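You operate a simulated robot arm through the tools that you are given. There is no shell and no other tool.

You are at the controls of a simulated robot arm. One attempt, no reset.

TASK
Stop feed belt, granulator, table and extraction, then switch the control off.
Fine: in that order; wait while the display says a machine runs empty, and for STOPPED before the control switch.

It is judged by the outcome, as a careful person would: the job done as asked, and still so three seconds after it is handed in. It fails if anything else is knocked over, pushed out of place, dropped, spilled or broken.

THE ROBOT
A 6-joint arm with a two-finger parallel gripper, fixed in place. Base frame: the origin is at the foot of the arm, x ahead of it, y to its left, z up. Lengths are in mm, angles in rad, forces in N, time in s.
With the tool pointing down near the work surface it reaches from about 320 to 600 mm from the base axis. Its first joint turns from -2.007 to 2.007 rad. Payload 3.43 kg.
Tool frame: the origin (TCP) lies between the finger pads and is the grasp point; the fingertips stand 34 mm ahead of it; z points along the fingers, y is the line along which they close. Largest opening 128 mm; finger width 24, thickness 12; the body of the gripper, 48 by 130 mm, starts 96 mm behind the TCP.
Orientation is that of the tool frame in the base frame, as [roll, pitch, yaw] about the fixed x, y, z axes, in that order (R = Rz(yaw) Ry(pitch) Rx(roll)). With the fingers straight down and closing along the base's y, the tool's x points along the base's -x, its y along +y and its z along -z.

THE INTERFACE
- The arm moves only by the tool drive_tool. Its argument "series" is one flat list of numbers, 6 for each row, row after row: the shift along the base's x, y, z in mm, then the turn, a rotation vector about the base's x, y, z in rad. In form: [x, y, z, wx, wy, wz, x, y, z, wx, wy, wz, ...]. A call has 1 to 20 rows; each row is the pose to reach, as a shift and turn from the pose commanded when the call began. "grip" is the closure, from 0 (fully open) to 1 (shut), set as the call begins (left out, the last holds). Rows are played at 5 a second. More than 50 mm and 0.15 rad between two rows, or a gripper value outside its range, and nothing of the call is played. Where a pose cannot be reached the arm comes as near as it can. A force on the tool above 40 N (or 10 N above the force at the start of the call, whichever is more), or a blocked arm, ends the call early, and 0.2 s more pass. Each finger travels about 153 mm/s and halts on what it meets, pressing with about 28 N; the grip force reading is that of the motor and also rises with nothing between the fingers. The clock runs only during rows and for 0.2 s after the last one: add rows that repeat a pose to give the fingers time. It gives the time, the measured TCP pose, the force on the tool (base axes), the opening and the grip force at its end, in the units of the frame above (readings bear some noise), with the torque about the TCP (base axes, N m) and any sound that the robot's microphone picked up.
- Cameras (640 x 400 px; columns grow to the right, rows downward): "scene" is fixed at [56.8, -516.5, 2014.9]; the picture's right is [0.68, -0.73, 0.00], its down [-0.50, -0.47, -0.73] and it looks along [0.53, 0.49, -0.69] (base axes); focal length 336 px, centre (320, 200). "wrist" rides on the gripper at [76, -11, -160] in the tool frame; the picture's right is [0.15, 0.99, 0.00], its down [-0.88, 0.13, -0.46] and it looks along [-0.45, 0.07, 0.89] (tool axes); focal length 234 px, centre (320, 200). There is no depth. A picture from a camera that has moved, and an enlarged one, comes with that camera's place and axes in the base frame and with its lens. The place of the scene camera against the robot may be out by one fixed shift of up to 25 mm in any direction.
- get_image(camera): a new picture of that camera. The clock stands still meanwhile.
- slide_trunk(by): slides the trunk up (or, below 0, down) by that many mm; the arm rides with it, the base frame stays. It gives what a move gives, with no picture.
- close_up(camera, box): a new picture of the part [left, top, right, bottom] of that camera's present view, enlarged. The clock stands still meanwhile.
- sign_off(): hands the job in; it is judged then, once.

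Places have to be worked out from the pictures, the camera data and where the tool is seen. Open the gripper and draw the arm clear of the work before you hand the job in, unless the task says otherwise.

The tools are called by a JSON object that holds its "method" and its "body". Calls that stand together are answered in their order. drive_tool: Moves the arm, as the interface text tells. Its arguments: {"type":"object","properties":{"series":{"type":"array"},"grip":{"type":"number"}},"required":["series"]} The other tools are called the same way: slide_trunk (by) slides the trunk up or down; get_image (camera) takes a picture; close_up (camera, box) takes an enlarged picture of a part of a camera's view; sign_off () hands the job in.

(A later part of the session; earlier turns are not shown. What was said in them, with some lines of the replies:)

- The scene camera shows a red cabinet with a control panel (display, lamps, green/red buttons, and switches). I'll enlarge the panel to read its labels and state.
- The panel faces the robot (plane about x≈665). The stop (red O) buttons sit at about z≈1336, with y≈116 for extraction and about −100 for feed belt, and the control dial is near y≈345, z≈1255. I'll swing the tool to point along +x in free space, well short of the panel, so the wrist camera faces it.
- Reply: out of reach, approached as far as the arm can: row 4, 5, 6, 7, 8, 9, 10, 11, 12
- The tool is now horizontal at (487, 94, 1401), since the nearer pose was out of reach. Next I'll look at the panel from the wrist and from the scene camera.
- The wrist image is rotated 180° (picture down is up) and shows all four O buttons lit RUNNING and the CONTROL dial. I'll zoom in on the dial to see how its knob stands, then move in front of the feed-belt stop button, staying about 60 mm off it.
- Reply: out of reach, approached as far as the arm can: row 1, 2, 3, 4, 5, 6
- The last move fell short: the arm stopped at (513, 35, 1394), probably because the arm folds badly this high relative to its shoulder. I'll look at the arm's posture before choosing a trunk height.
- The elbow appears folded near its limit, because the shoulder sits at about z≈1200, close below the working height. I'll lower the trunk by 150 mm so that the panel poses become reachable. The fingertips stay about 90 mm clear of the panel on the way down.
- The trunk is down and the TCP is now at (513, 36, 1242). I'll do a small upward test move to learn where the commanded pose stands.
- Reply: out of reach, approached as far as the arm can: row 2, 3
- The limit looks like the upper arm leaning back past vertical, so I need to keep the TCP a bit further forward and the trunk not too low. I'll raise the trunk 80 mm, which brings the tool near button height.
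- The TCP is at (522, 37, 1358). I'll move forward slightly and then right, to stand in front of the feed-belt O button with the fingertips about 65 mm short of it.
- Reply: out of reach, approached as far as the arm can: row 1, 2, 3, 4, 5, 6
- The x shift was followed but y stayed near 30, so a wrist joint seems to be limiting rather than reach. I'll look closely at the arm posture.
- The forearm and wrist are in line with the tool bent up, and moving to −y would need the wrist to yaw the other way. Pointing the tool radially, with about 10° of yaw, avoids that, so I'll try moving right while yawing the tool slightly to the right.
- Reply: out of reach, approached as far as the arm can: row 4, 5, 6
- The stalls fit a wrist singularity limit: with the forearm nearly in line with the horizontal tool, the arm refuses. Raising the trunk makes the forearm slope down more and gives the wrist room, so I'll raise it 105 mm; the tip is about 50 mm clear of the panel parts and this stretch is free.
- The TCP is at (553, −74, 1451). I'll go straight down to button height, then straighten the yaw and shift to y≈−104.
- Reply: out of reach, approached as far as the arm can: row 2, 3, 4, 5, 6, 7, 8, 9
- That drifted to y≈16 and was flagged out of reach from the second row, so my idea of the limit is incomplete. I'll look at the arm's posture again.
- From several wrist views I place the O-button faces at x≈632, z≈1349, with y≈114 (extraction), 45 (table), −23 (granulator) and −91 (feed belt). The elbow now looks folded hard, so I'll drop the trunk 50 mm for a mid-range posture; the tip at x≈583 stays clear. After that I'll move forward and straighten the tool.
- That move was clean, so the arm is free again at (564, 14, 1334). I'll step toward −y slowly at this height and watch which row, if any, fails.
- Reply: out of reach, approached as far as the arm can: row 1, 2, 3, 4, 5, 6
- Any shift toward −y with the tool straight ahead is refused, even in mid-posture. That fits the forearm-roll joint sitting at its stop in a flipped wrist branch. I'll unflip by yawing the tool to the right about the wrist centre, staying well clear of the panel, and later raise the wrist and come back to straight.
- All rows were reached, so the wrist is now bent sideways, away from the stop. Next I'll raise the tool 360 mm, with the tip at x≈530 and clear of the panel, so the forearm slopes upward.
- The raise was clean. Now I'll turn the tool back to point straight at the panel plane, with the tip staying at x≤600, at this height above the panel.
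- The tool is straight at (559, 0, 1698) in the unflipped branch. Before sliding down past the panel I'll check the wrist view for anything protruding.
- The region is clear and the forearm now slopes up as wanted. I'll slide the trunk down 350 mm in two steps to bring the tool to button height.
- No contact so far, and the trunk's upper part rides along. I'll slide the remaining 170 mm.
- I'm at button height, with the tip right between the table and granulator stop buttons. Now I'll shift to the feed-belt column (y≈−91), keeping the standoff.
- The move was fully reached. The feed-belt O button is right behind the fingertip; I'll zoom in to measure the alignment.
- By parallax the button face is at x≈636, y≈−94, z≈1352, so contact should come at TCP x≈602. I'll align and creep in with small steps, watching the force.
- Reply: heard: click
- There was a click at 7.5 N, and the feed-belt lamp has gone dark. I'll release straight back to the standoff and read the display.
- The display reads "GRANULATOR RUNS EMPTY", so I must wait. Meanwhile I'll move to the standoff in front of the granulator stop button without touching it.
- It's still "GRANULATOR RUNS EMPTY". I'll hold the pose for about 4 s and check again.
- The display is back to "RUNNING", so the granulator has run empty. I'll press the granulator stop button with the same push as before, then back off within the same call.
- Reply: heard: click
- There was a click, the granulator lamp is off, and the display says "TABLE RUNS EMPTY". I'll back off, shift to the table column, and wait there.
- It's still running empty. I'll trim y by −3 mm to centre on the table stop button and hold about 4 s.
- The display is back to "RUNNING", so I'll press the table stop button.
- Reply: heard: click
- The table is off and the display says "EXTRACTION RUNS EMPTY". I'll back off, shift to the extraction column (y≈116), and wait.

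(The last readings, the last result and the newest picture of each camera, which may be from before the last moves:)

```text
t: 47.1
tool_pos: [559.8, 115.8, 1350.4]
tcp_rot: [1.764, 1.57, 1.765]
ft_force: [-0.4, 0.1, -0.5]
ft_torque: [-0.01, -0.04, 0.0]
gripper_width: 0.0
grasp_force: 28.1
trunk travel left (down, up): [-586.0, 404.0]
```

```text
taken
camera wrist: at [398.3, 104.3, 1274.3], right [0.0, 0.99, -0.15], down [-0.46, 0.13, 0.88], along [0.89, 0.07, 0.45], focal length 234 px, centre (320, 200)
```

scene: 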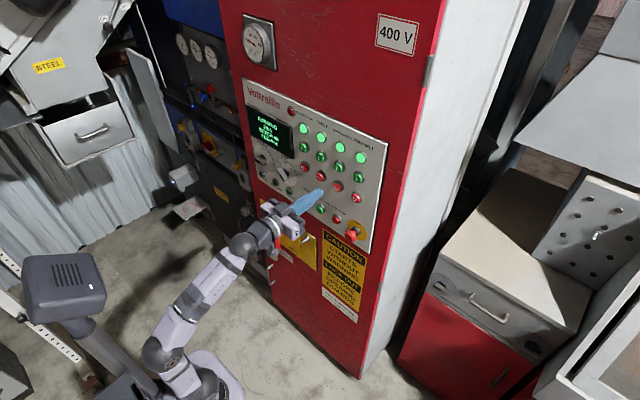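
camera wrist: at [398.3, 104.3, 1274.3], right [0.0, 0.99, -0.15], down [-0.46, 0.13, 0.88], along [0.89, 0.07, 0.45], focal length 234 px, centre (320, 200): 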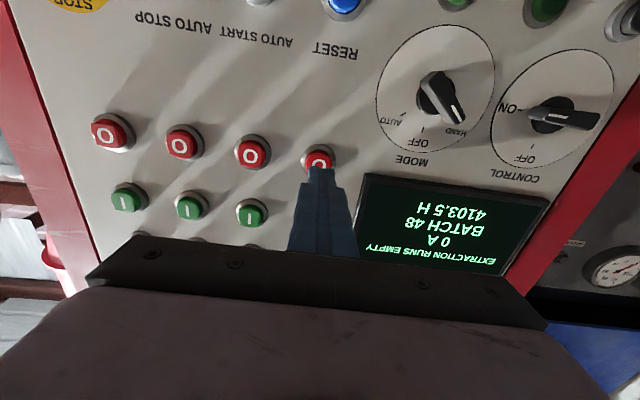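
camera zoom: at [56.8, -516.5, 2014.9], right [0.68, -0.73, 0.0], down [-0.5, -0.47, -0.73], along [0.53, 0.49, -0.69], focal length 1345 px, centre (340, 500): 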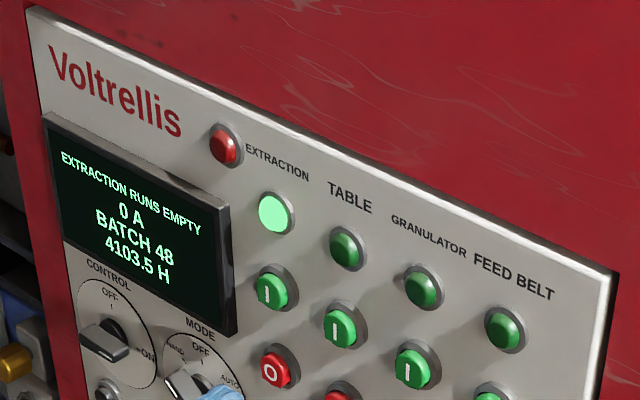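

I'm aligned with the extraction stop button, and the display still says "EXTRACTION RUNS EMPTY". I'll hold about 4 s.

{"method": "drive_tool", "body": {"series": [0, 0, 0, 0, 0, 0, 0, 0, 0, 0, 0, 0, 0, 0, 0, 0, 0, 0, 0, 0, 0, 0, 0, 0, 0, 0, 0, 0, 0, 0, 0, 0, 0, 0, 0, 0, 0, 0, 0, 0, 0, 0, 0, 0, 0, 0, 0, 0, 0, 0, 0, 0, 0, 0, 0, 0, 0, 0, 0, 0, 0, 0, 0, 0, 0, 0, 0, 0, 0, 0, 0, 0, 0, 0, 0, 0, 0, 0, 0, 0, 0, 0, 0, 0, 0, 0, 0, 0, 0, 0, 0, 0, 0, 0, 0, 0, 0, 0, 0, 0, 0, 0, 0, 0, 0, 0, 0, 0, 0, 0, 0, 0, 0, 0, 0, 0, 0, 0, 0, 0], "grip": 1}}

{"method": "close_up", "body": {"camera": "scene", "box": [235, 75, 395, 175]}}

{"method": "close_up", "body": {"camera": "wrist", "box": [360, 20, 640, 195]}}

```text
t: 51.3
tool_pos: [558.8, 115.6, 1350.9]
tcp_rot: [1.952, 1.571, 1.949]
ft_force: [0.2, 0.3, -0.1]
ft_torque: [-0.01, -0.01, -0.01]
gripper_width: 0.0
grasp_force: 27.6
trunk travel left (down, up): [-586.0, 404.0]
```

```text
4.00 times, centred on (315, 125) of scene
camera zoom: at [56.8, -516.5, 2014.9], right [0.68, -0.73, 0.0], down [-0.5, -0.47, -0.73], along [0.53, 0.49, -0.69], focal length 1345 px, centre (340, 500)
```

zoom: 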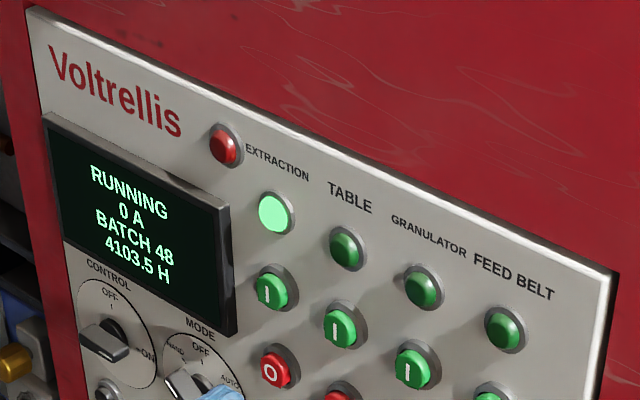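

```text
2.29 times, centred on (500, 108) of wrist
camera zoom: at [398.3, 104.0, 1274.3], right [0.0, 0.99, -0.15], down [-0.46, 0.13, 0.88], along [0.89, 0.07, 0.45], focal length 535 px, centre (-91, 411)
```

zoom: 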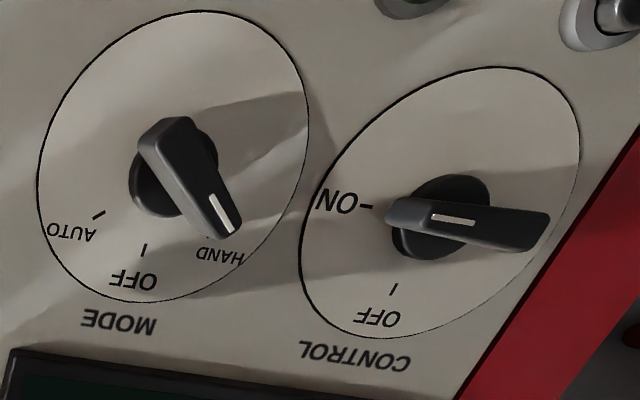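

The display is back to "RUNNING", so I'll press the extraction stop button.

{"method": "drive_tool", "body": {"series": [10, 0, 0, 0, 0, 0, 20, 0, 0, 0, 0, 0, 30, 0, 0, 0, 0, 0, 36, 0, 0, 0, 0, 0, 40, 0, 0, 0, 0, 0, 42, 0, 0, 0, 0, 0, 44, 0, 0, 0, 0, 0, 45, 0, 0, 0, 0, 0], "grip": 1}}

{"method": "close_up", "body": {"camera": "scene", "box": [235, 75, 395, 175]}}

```text
t: 53.1
tool_pos: [603.1, 114.9, 1349.7]
tcp_rot: [-0.915, 1.57, -0.915]
ft_force: [-7.5, -0.6, -3.8]
ft_torque: [0.03, 0.11, -0.02]
gripper_width: 0.1
grasp_force: 27.8
trunk travel left (down, up): [-586.0, 404.0]
heard: click
```

```text
4.00 times, centred on (315, 125) of scene
camera zoom: at [56.8, -516.5, 2014.9], right [0.68, -0.73, 0.0], down [-0.5, -0.47, -0.73], along [0.53, 0.49, -0.69], focal length 1345 px, centre (340, 500)
```

zoom: 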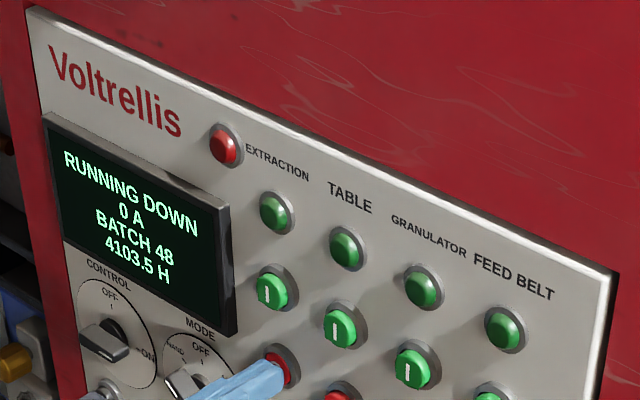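

There was a click, all four lamps are off, and the display says "RUNNING DOWN". I'll back straight off; the control switch must wait for STOPPED.

{"method": "drive_tool", "body": {"series": [-10, 0, 0, 0, 0, 0, -25, 0, 0, 0, 0, 0, -40, 0, 0, 0, 0, 0, -45, 0, 0, 0, 0, 0, -45, 0, 0, 0, 0, 0], "grip": 1}}

{"method": "close_up", "body": {"camera": "scene", "box": [235, 75, 395, 175]}}

{"method": "get_image", "body": {"camera": "scene"}}

```text
t: 54.3
tool_pos: [559.8, 115.6, 1350.1]
tcp_rot: [-1.742, 1.57, -1.741]
ft_force: [0.5, 0.1, 0.4]
ft_torque: [0.01, -0.01, 0.01]
gripper_width: 0.2
grasp_force: 28.1
trunk travel left (down, up): [-586.0, 404.0]
```

```text
4.00 times, centred on (315, 125) of scene
camera zoom: at [56.8, -516.5, 2014.9], right [0.68, -0.73, 0.0], down [-0.5, -0.47, -0.73], along [0.53, 0.49, -0.69], focal length 1345 px, centre (340, 500)
```

zoom: 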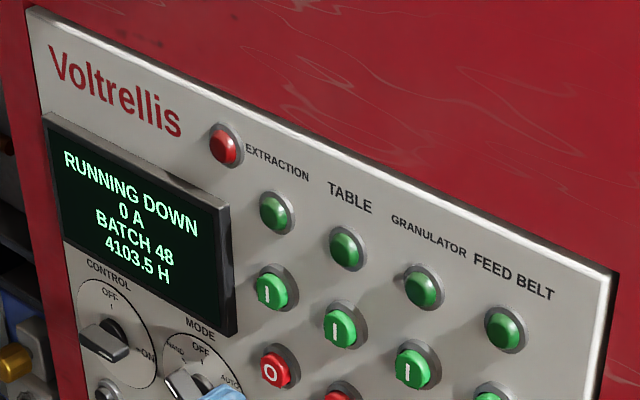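

```text
taken
```

scene: 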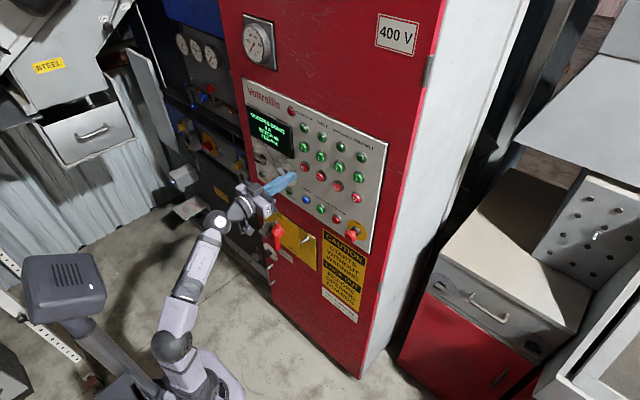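

It's still running down. I'll raise the trunk 100 mm for better reach, then swing left and down to the control dial with the tool rolled −90°, so the fingers can close vertically across its horizontal handle.

{"method": "slide_trunk", "body": {"by": 100}}

{"method": "drive_tool", "body": {"series": [-2, 19, -15, -0.131, 0, 0, -4, 38, -30, -0.262, 0, 0, -6, 57, -45, -0.393, 0, 0, -8, 76, -60, -0.524, 0, 0, -10, 95, -75, -0.655, 0, 0, -12, 114, -90, -0.786, 0, 0, -14, 133, -105, -0.917, 0, 0, -14, 152, -120, -1.048, 0, 0, -14, 171, -135, -1.179, 0, 0, -14, 190, -150, -1.31, 0, 0, -14, 209, -165, -1.441, 0, 0, -14, 226, -180, -1.5708, 0, 0, -14, 226, -180, -1.5708, 0, 0], "grip": 0.5}}

{"method": "get_image", "body": {"camera": "wrist"}}

{"method": "get_image", "body": {"camera": "scene"}}

```text
t: 55.7
tool_pos: [559.6, 115.8, 1450.5]
tcp_rot: [1.644, 1.57, 1.643]
ft_force: [-1.0, 0.3, -0.7]
ft_torque: [-0.03, -0.03, -0.02]
gripper_width: 0.0
grasp_force: 28.1
trunk travel left (down, up): [-686.0, 304.0]
```

```text
t: 58.5
tool_pos: [549.0, 342.8, 1271.4]
tcp_rot: [-1.57, -0.002, -1.57]
ft_force: [1.1, 0.6, -0.7]
ft_torque: [-0.01, -0.03, 0.0]
gripper_width: 64.1
grasp_force: 0.1
trunk travel left (down, up): [-686.0, 304.0]
```

```text
taken
camera wrist: at [388.1, 266.0, 1281.6], right [0.0, -0.15, -0.99], down [-0.46, 0.88, -0.13], along [0.89, 0.45, -0.07], focal length 234 px, centre (320, 200)
```

wrist: 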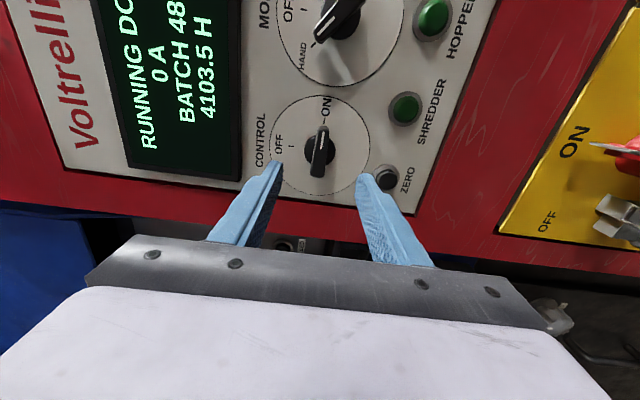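

```text
taken
```

scene: 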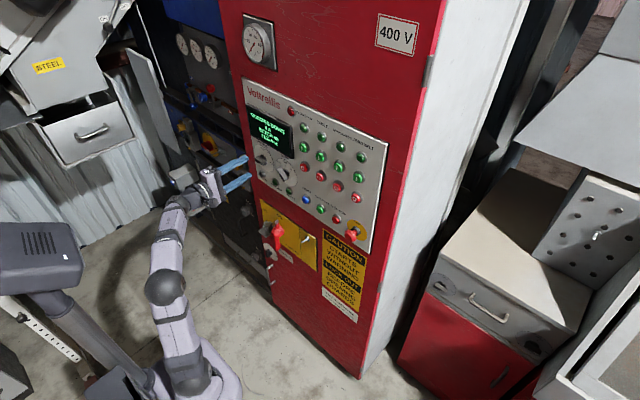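

All rows were reached, and the fingers straddle the control dial, 64 mm open. I'll zoom in to measure the knob and read the display.

{"method": "close_up", "body": {"camera": "wrist", "box": [240, 80, 400, 200]}}

{"method": "close_up", "body": {"camera": "scene", "box": [235, 120, 315, 170]}}

```text
3.33 times, centred on (320, 140) of wrist
camera zoom: at [388.1, 266.0, 1281.6], right [0.0, -0.15, -0.99], down [-0.46, 0.88, -0.13], along [0.89, 0.45, -0.07], focal length 781 px, centre (320, 400)
```

zoom: 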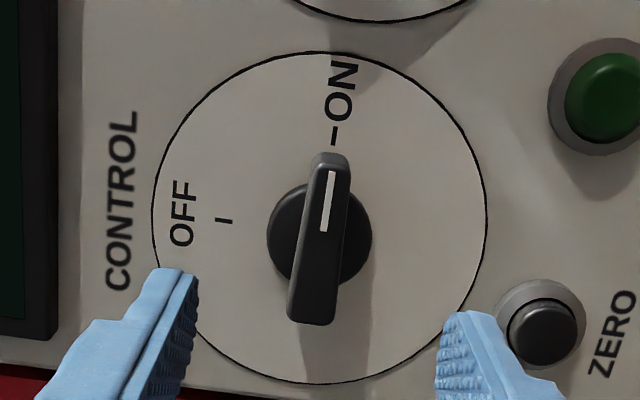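

```text
8.00 times, centred on (275, 145) of scene
camera zoom: at [56.8, -516.5, 2014.9], right [0.68, -0.73, 0.0], down [-0.5, -0.47, -0.73], along [0.53, 0.49, -0.69], focal length 2690 px, centre (680, 640)
```

zoom: 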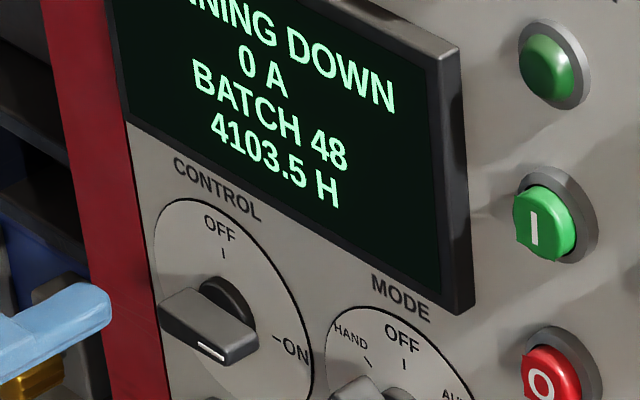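

From parallax the dial axis is at y≈334.4, z≈1270. The handle is about 14 mm thick, with its front at x≈615 and the panel at about x≈645–650. I'll align on that axis, staying back, and wait since the display still shows RUNNING DOWN.

{"method": "drive_tool", "body": {"series": [0, -4, 0, 0, 0, 0, 0, -7.8, -0.5, 0, 0, 0, 0, -7.8, -0.5, 0, 0, 0, 0, -7.8, -0.5, 0, 0, 0, 0, -7.8, -0.5, 0, 0, 0, 0, -7.8, -0.5, 0, 0, 0, 0, -7.8, -0.5, 0, 0, 0, 0, -7.8, -0.5, 0, 0, 0, 0, -7.8, -0.5, 0, 0, 0, 0, -7.8, -0.5, 0, 0, 0], "grip": 0.6}}

{"method": "get_image", "body": {"camera": "wrist"}}

{"method": "close_up", "body": {"camera": "wrist", "box": [240, 80, 400, 200]}}

{"method": "close_up", "body": {"camera": "scene", "box": [235, 75, 395, 175]}}

```text
t: 60.7
tool_pos: [547.4, 334.7, 1271.0]
tcp_rot: [-1.569, 0.002, -1.571]
ft_force: [-1.0, -0.1, -0.3]
ft_torque: [0.0, -0.02, 0.02]
gripper_width: 51.5
grasp_force: 0.0
trunk travel left (down, up): [-686.0, 304.0]
```

```text
taken
camera wrist: at [387.1, 257.9, 1281.7], right [0.0, -0.15, -0.99], down [-0.46, 0.88, -0.13], along [0.89, 0.45, -0.07], focal length 234 px, centre (320, 200)
```

wrist: 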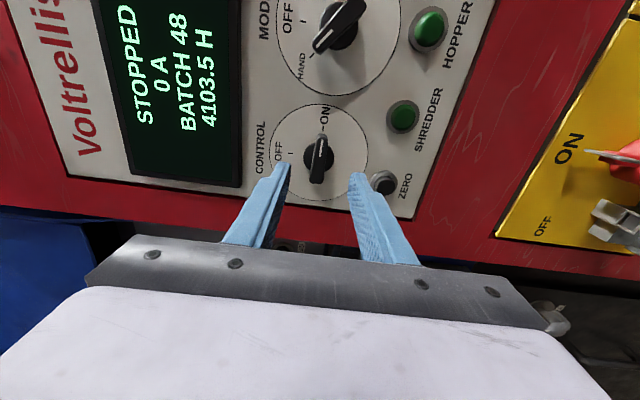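

```text
3.33 times, centred on (320, 140) of wrist
camera zoom: at [387.1, 257.9, 1281.7], right [0.0, -0.15, -0.99], down [-0.46, 0.88, -0.13], along [0.89, 0.45, -0.07], focal length 781 px, centre (320, 400)
```

zoom: 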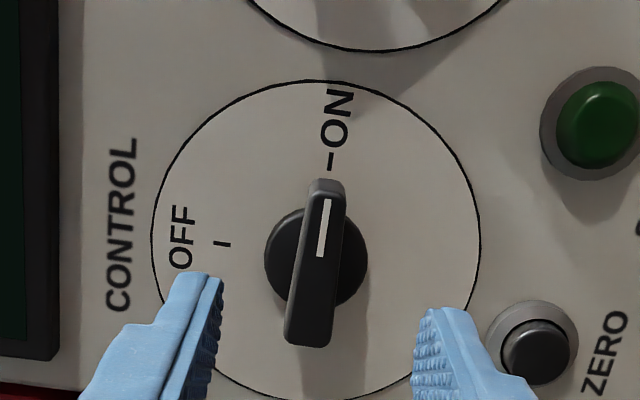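

```text
4.00 times, centred on (315, 125) of scene
camera zoom: at [56.8, -516.5, 2014.9], right [0.68, -0.73, 0.0], down [-0.5, -0.47, -0.73], along [0.53, 0.49, -0.69], focal length 1345 px, centre (340, 500)
```

zoom: 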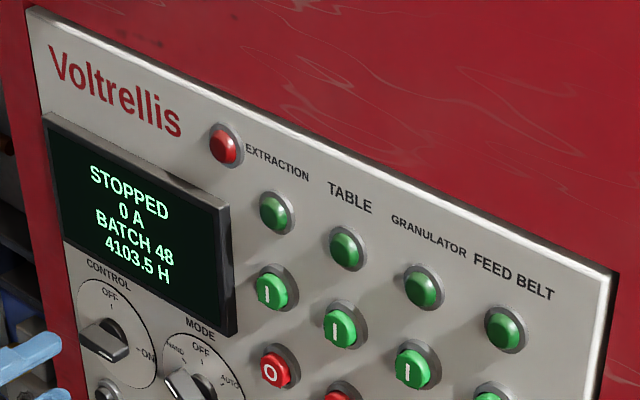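

The display now reads "STOPPED". The fingers are centred on the handle, so I'll advance 35 mm and check before closing in.

{"method": "drive_tool", "body": {"series": [9, 0, 0, 0, 0, 0, 18, 0, 0, 0, 0, 0, 27, 0, 0, 0, 0, 0, 35, 0, 0, 0, 0, 0, 35, 0, 0, 0, 0, 0], "grip": 0.6}}

{"method": "close_up", "body": {"camera": "wrist", "box": [240, 100, 400, 220]}}

{"method": "close_up", "body": {"camera": "scene", "box": [235, 120, 315, 170]}}

```text
t: 61.9
tool_pos: [582.2, 333.9, 1269.3]
tcp_rot: [-1.573, -0.003, -1.57]
ft_force: [0.2, 0.6, -0.8]
ft_torque: [0.01, 0.01, -0.04]
gripper_width: 51.1
grasp_force: 0.1
trunk travel left (down, up): [-686.0, 304.0]
```

```text
3.33 times, centred on (320, 160) of wrist
camera zoom: at [421.2, 256.5, 1280.5], right [0.0, -0.15, -0.99], down [-0.46, 0.88, -0.13], along [0.89, 0.45, -0.07], focal length 781 px, centre (320, 333)
```

zoom: 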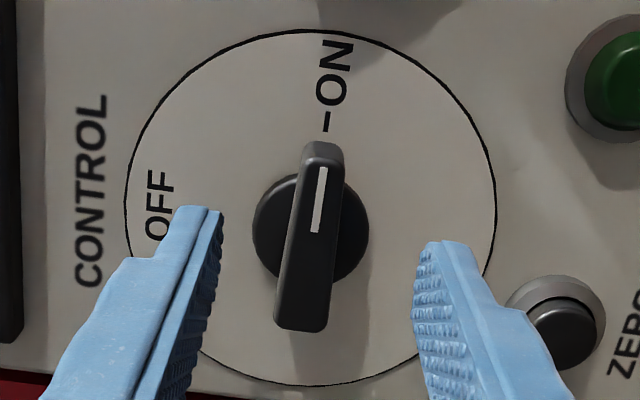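

```text
8.00 times, centred on (275, 145) of scene
camera zoom: at [56.8, -516.5, 2014.9], right [0.68, -0.73, 0.0], down [-0.5, -0.47, -0.73], along [0.53, 0.49, -0.69], focal length 2690 px, centre (680, 640)
```

zoom: 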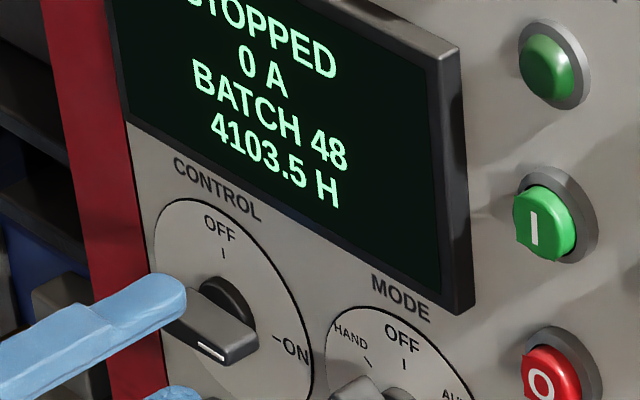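

The fingertips are level with the handle front, with about 18 mm clearance on each side. I'll advance another 17 mm (tip x≈633, short of the hub), then close on the handle.

{"method": "drive_tool", "body": {"series": [6, 0, 0, 0, 0, 0, 12, 0, 0, 0, 0, 0, 17, 0, 0, 0, 0, 0, 17, 0, 0, 0, 0, 0], "grip": 0.6}}

{"method": "close_up", "body": {"camera": "wrist", "box": [240, 100, 400, 220]}}

```text
t: 62.9
tool_pos: [598.5, 333.0, 1269.6]
tcp_rot: [-1.569, 0.0, -1.571]
ft_force: [0.3, 0.0, 0.2]
ft_torque: [0.01, 0.02, 0.02]
gripper_width: 51.4
grasp_force: 0.1
trunk travel left (down, up): [-686.0, 304.0]
```

```text
3.33 times, centred on (320, 160) of wrist
camera zoom: at [437.4, 257.0, 1281.3], right [0.0, -0.15, -0.99], down [-0.46, 0.88, -0.13], along [0.89, 0.45, -0.07], focal length 781 px, centre (320, 333)
```

zoom: 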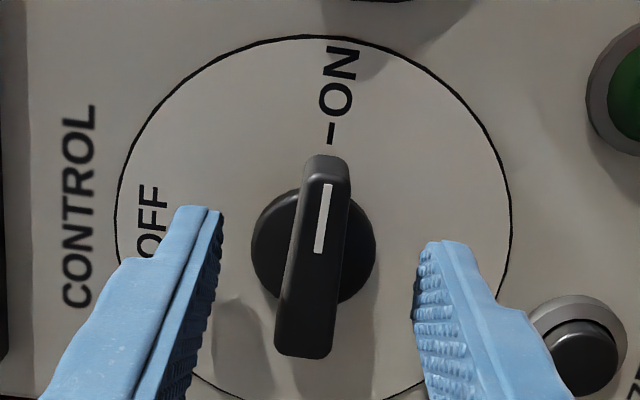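

Everything is centred with no contact force. I'll close the fingers on the handle.

{"method": "drive_tool", "body": {"series": [0, 0, 0, 0, 0, 0, 0, 0, 0, 0, 0, 0, 0, 0, 0, 0, 0, 0, 0, 0, 0, 0, 0, 0], "grip": 1}}

{"method": "close_up", "body": {"camera": "wrist", "box": [240, 100, 400, 220]}}

{"method": "close_up", "body": {"camera": "scene", "box": [235, 120, 315, 170]}}

```text
t: 63.9
tool_pos: [597.7, 334.5, 1270.5]
tcp_rot: [-1.57, 0.0, -1.57]
ft_force: [6.4, 3.8, 9.6]
ft_torque: [0.02, -0.22, 0.23]
gripper_width: 14.4
grasp_force: 44.7
trunk travel left (down, up): [-686.0, 304.0]
```

```text
3.33 times, centred on (320, 160) of wrist
camera zoom: at [437.4, 257.1, 1282.2], right [0.0, -0.15, -0.99], down [-0.46, 0.88, -0.13], along [0.89, 0.45, -0.07], focal length 781 px, centre (320, 333)
```

zoom: 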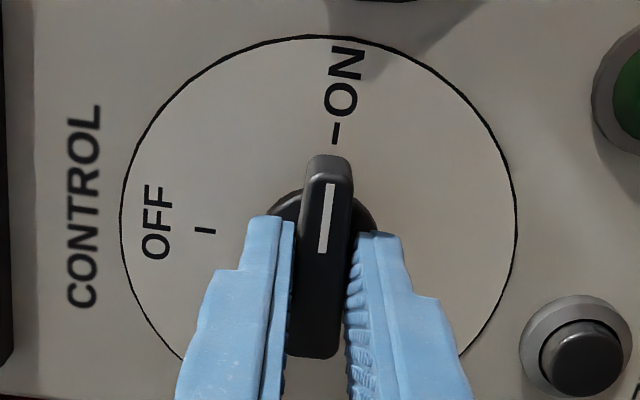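

```text
8.00 times, centred on (275, 145) of scene
camera zoom: at [56.8, -516.5, 2014.9], right [0.68, -0.73, 0.0], down [-0.5, -0.47, -0.73], along [0.53, 0.49, -0.69], focal length 2690 px, centre (680, 640)
```

zoom: 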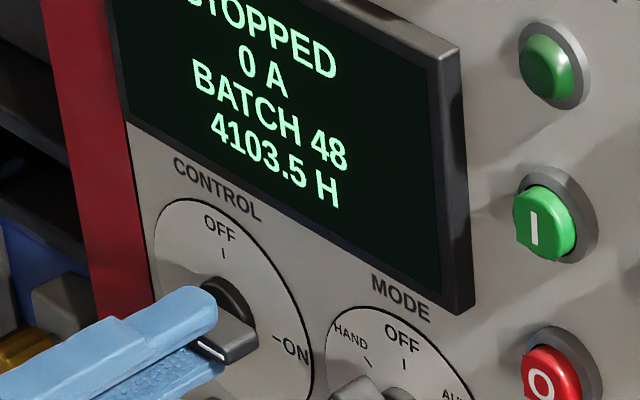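

The handle is gripped at 14.4 mm, still at ON, with a small upward load suggesting the axis is about 1 mm higher. I'll turn it −90° about x (ON at the right to OFF at the top) in small steps, with that 1 mm trim.

{"method": "drive_tool", "body": {"series": [0, 0, 1, -0.13, 0, 0, 0, 0, 1, -0.26, 0, 0, 0, 0, 1, -0.39, 0, 0, 0, 0, 1, -0.52, 0, 0, 0, 0, 1, -0.65, 0, 0, 0, 0, 1, -0.78, 0, 0, 0, 0, 1, -0.91, 0, 0, 0, 0, 1, -1.04, 0, 0, 0, 0, 1, -1.17, 0, 0, 0, 0, 1, -1.3, 0, 0, 0, 0, 1, -1.43, 0, 0, 0, 0, 1, -1.54, 0, 0, 0, 0, 1, -1.5708, 0, 0, 0, 0, 1, -1.5708, 0, 0], "grip": 1}}

{"method": "get_image", "body": {"camera": "wrist"}}

{"method": "close_up", "body": {"camera": "scene", "box": [235, 75, 395, 175]}}

```text
t: 66.9
tool_pos: [598.3, 334.7, 1273.4]
tcp_rot: [0.743, -1.567, 2.401]
ft_force: [8.2, 9.8, 15.9]
ft_torque: [0.27, -0.8, 0.29]
gripper_width: 14.7
grasp_force: 44.6
trunk travel left (down, up): [-686.0, 304.0]
```

```text
taken
camera wrist: at [437.0, 345.7, 1347.9], right [0.0, -0.99, 0.15], down [-0.45, -0.13, -0.88], along [0.89, -0.07, -0.45], focal length 234 px, centre (320, 200)
```

wrist: 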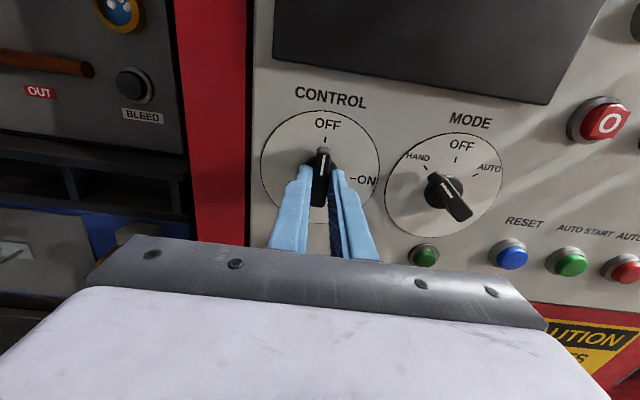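

```text
4.00 times, centred on (315, 125) of scene
camera zoom: at [56.8, -516.5, 2014.9], right [0.68, -0.73, 0.0], down [-0.5, -0.47, -0.73], along [0.53, 0.49, -0.69], focal length 1345 px, centre (340, 500)
```

zoom: 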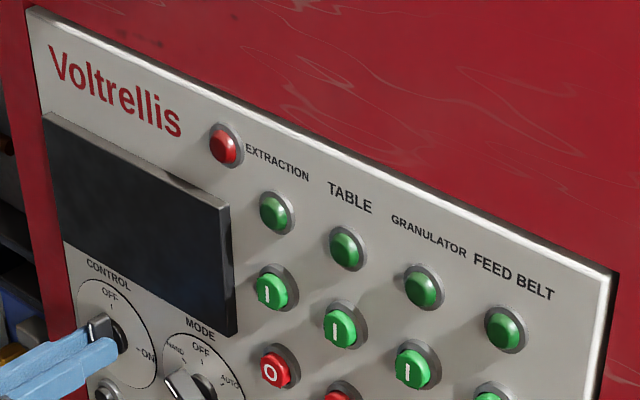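

The display went dark and the pointer is now at OFF. I'll zoom in to check it is fully at OFF before letting go.

{"method": "close_up", "body": {"camera": "wrist", "box": [240, 80, 400, 200]}}

```text
3.33 times, centred on (320, 140) of wrist
camera zoom: at [437.0, 345.7, 1347.9], right [0.0, -0.99, 0.15], down [-0.45, -0.13, -0.88], along [0.89, -0.07, -0.45], focal length 781 px, centre (320, 400)
```

zoom: 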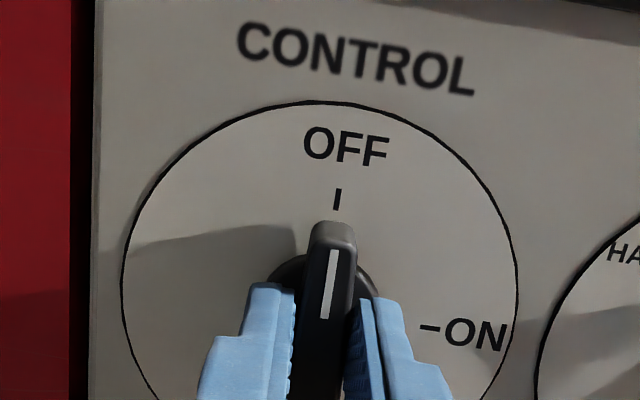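

The pointer lines up exactly with the OFF tick. I'll open the fingers in place, then withdraw straight back.

{"method": "drive_tool", "body": {"series": [0, 0, 0, 0, 0, 0, 0, 0, 0, 0, 0, 0, 0, 0, 0, 0, 0, 0], "grip": 0.6}}

{"method": "close_up", "body": {"camera": "wrist", "box": [240, 80, 400, 200]}}

```text
t: 67.7
tool_pos: [598.3, 334.0, 1270.8]
tcp_rot: [2.37, -1.57, 0.771]
ft_force: [0.1, -0.1, 0.7]
ft_torque: [-0.02, 0.01, 0.0]
gripper_width: 51.2
grasp_force: 0.0
trunk travel left (down, up): [-686.0, 304.0]
```

```text
3.33 times, centred on (320, 140) of wrist
camera zoom: at [437.6, 344.3, 1346.9], right [0.0, -0.99, 0.15], down [-0.46, -0.13, -0.88], along [0.89, -0.07, -0.45], focal length 781 px, centre (320, 400)
```

zoom: 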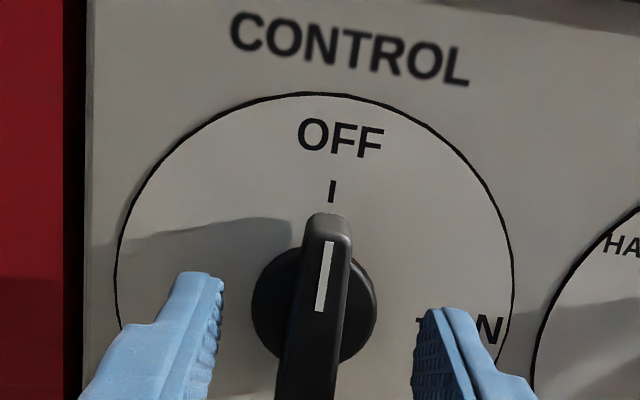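

The fingers are free and the knob stays at OFF. I'll withdraw straight back about 130 mm, clear of the panel.

{"method": "drive_tool", "body": {"series": [-10, 0, 0, 0, 0, 0, -25, 0, 0, 0, 0, 0, -45, 0, 0, 0, 0, 0, -65, 0, 0, 0, 0, 0, -85, 0, 0, 0, 0, 0, -105, 0, 0, 0, 0, 0, -130, 0, 0, 0, 0, 0, -130, 0, 0, 0, 0, 0], "grip": 0.6}}

{"method": "get_image", "body": {"camera": "scene"}}

{"method": "close_up", "body": {"camera": "scene", "box": [235, 75, 395, 175]}}

{"method": "get_image", "body": {"camera": "wrist"}}

```text
t: 69.5
tool_pos: [468.8, 331.4, 1271.3]
tcp_rot: [1.937, -1.57, 1.202]
ft_force: [0.2, 1.4, 0.0]
ft_torque: [0.02, -0.02, -0.01]
gripper_width: 51.2
grasp_force: 0.1
trunk travel left (down, up): [-686.0, 304.0]
```

```text
taken
```

scene: 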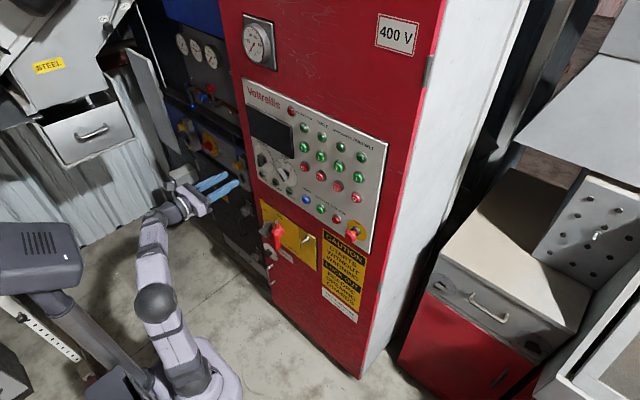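

```text
4.00 times, centred on (315, 125) of scene
camera zoom: at [56.8, -516.5, 2014.9], right [0.68, -0.73, 0.0], down [-0.5, -0.47, -0.73], along [0.53, 0.49, -0.69], focal length 1345 px, centre (340, 500)
```

zoom: 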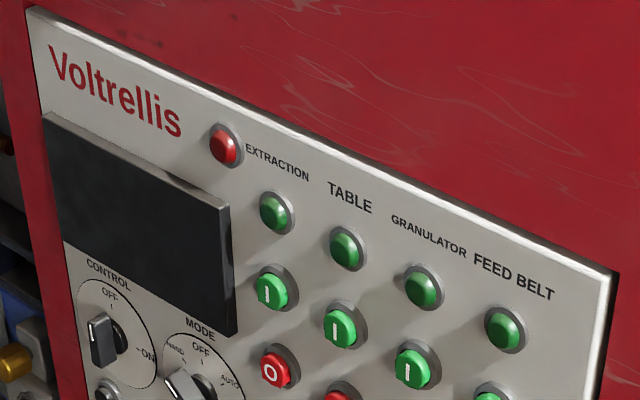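

```text
taken
camera wrist: at [307.3, 341.9, 1347.9], right [0.0, -0.99, 0.15], down [-0.46, -0.13, -0.88], along [0.89, -0.07, -0.45], focal length 234 px, centre (320, 200)
```

wrist: 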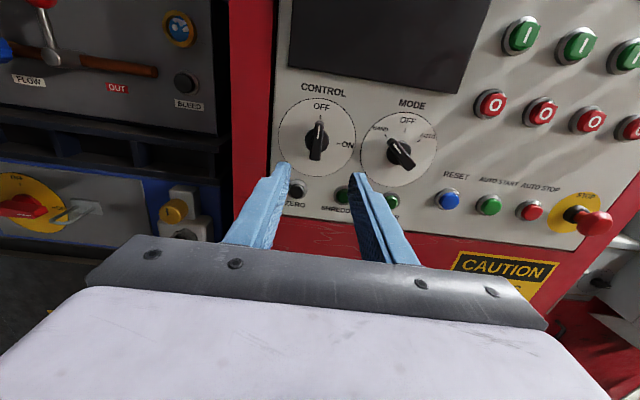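

All four machine lamps are dark, the display is off, the CONTROL knob stands at OFF, and the other switches haven't moved. The arm is about 130 mm clear, so I'll open the gripper fully and let a second pass before handing in.

{"method": "drive_tool", "body": {"series": [-10, 0, 0, 0, 0, 0, -20, 0, 0, 0, 0, 0, -20, 0, 0, 0, 0, 0, -20, 0, 0, 0, 0, 0, -20, 0, 0, 0, 0, 0], "grip": 0}}

{"method": "close_up", "body": {"camera": "scene", "box": [235, 75, 395, 175]}}

```text
t: 70.7
tool_pos: [449.0, 331.4, 1272.4]
tcp_rot: [-1.123, -1.571, -2.017]
ft_force: [-0.8, -0.1, 0.5]
ft_torque: [0.01, 0.02, 0.03]
gripper_width: 128.1
grasp_force: 0.0
trunk travel left (down, up): [-686.0, 304.0]
```

```text
4.00 times, centred on (315, 125) of scene
camera zoom: at [56.8, -516.5, 2014.9], right [0.68, -0.73, 0.0], down [-0.5, -0.47, -0.73], along [0.53, 0.49, -0.69], focal length 1345 px, centre (340, 500)
```

zoom: 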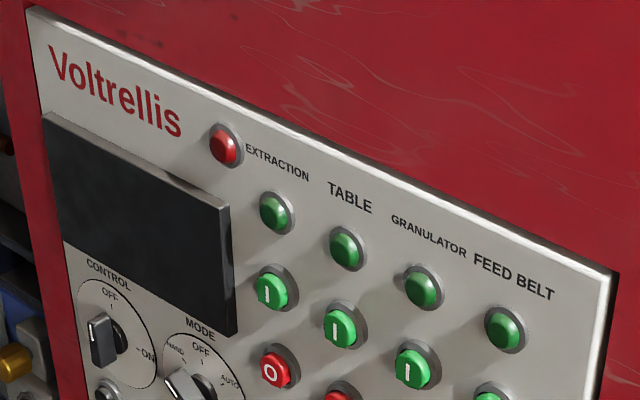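

The gripper is open and the arm is clear. The panel shows all machines off and the control at OFF, so I'm handing in the job.

{"method": "sign_off", "body": {}}

```text
The job is handed in.
```

I stopped the feed belt, granulator, table and extraction in that order, then switched the control to OFF, and handed the job in.

- **Stops:** each stop button clicked and its lamp went out. After the feed belt, granulator and table stops, the display said the next machine was running empty. I waited until it went back to RUNNING before each following press.
- **Control switch:** after the extraction stop the display read RUNNING DOWN. I waited for STOPPED, then turned the CONTROL knob from ON to OFF. The pointer lined up with the OFF mark and the display went dark.
- **At hand-in:** the gripper was fully open and the arm had been drawn back from the panel. In the last pictures nothing else on the panel had moved.

Getting the arm into position took several tries because it could not reach the panel in its first posture. I changed the trunk height and wrist position to fix that. The arm touched nothing but the four buttons and the knob.
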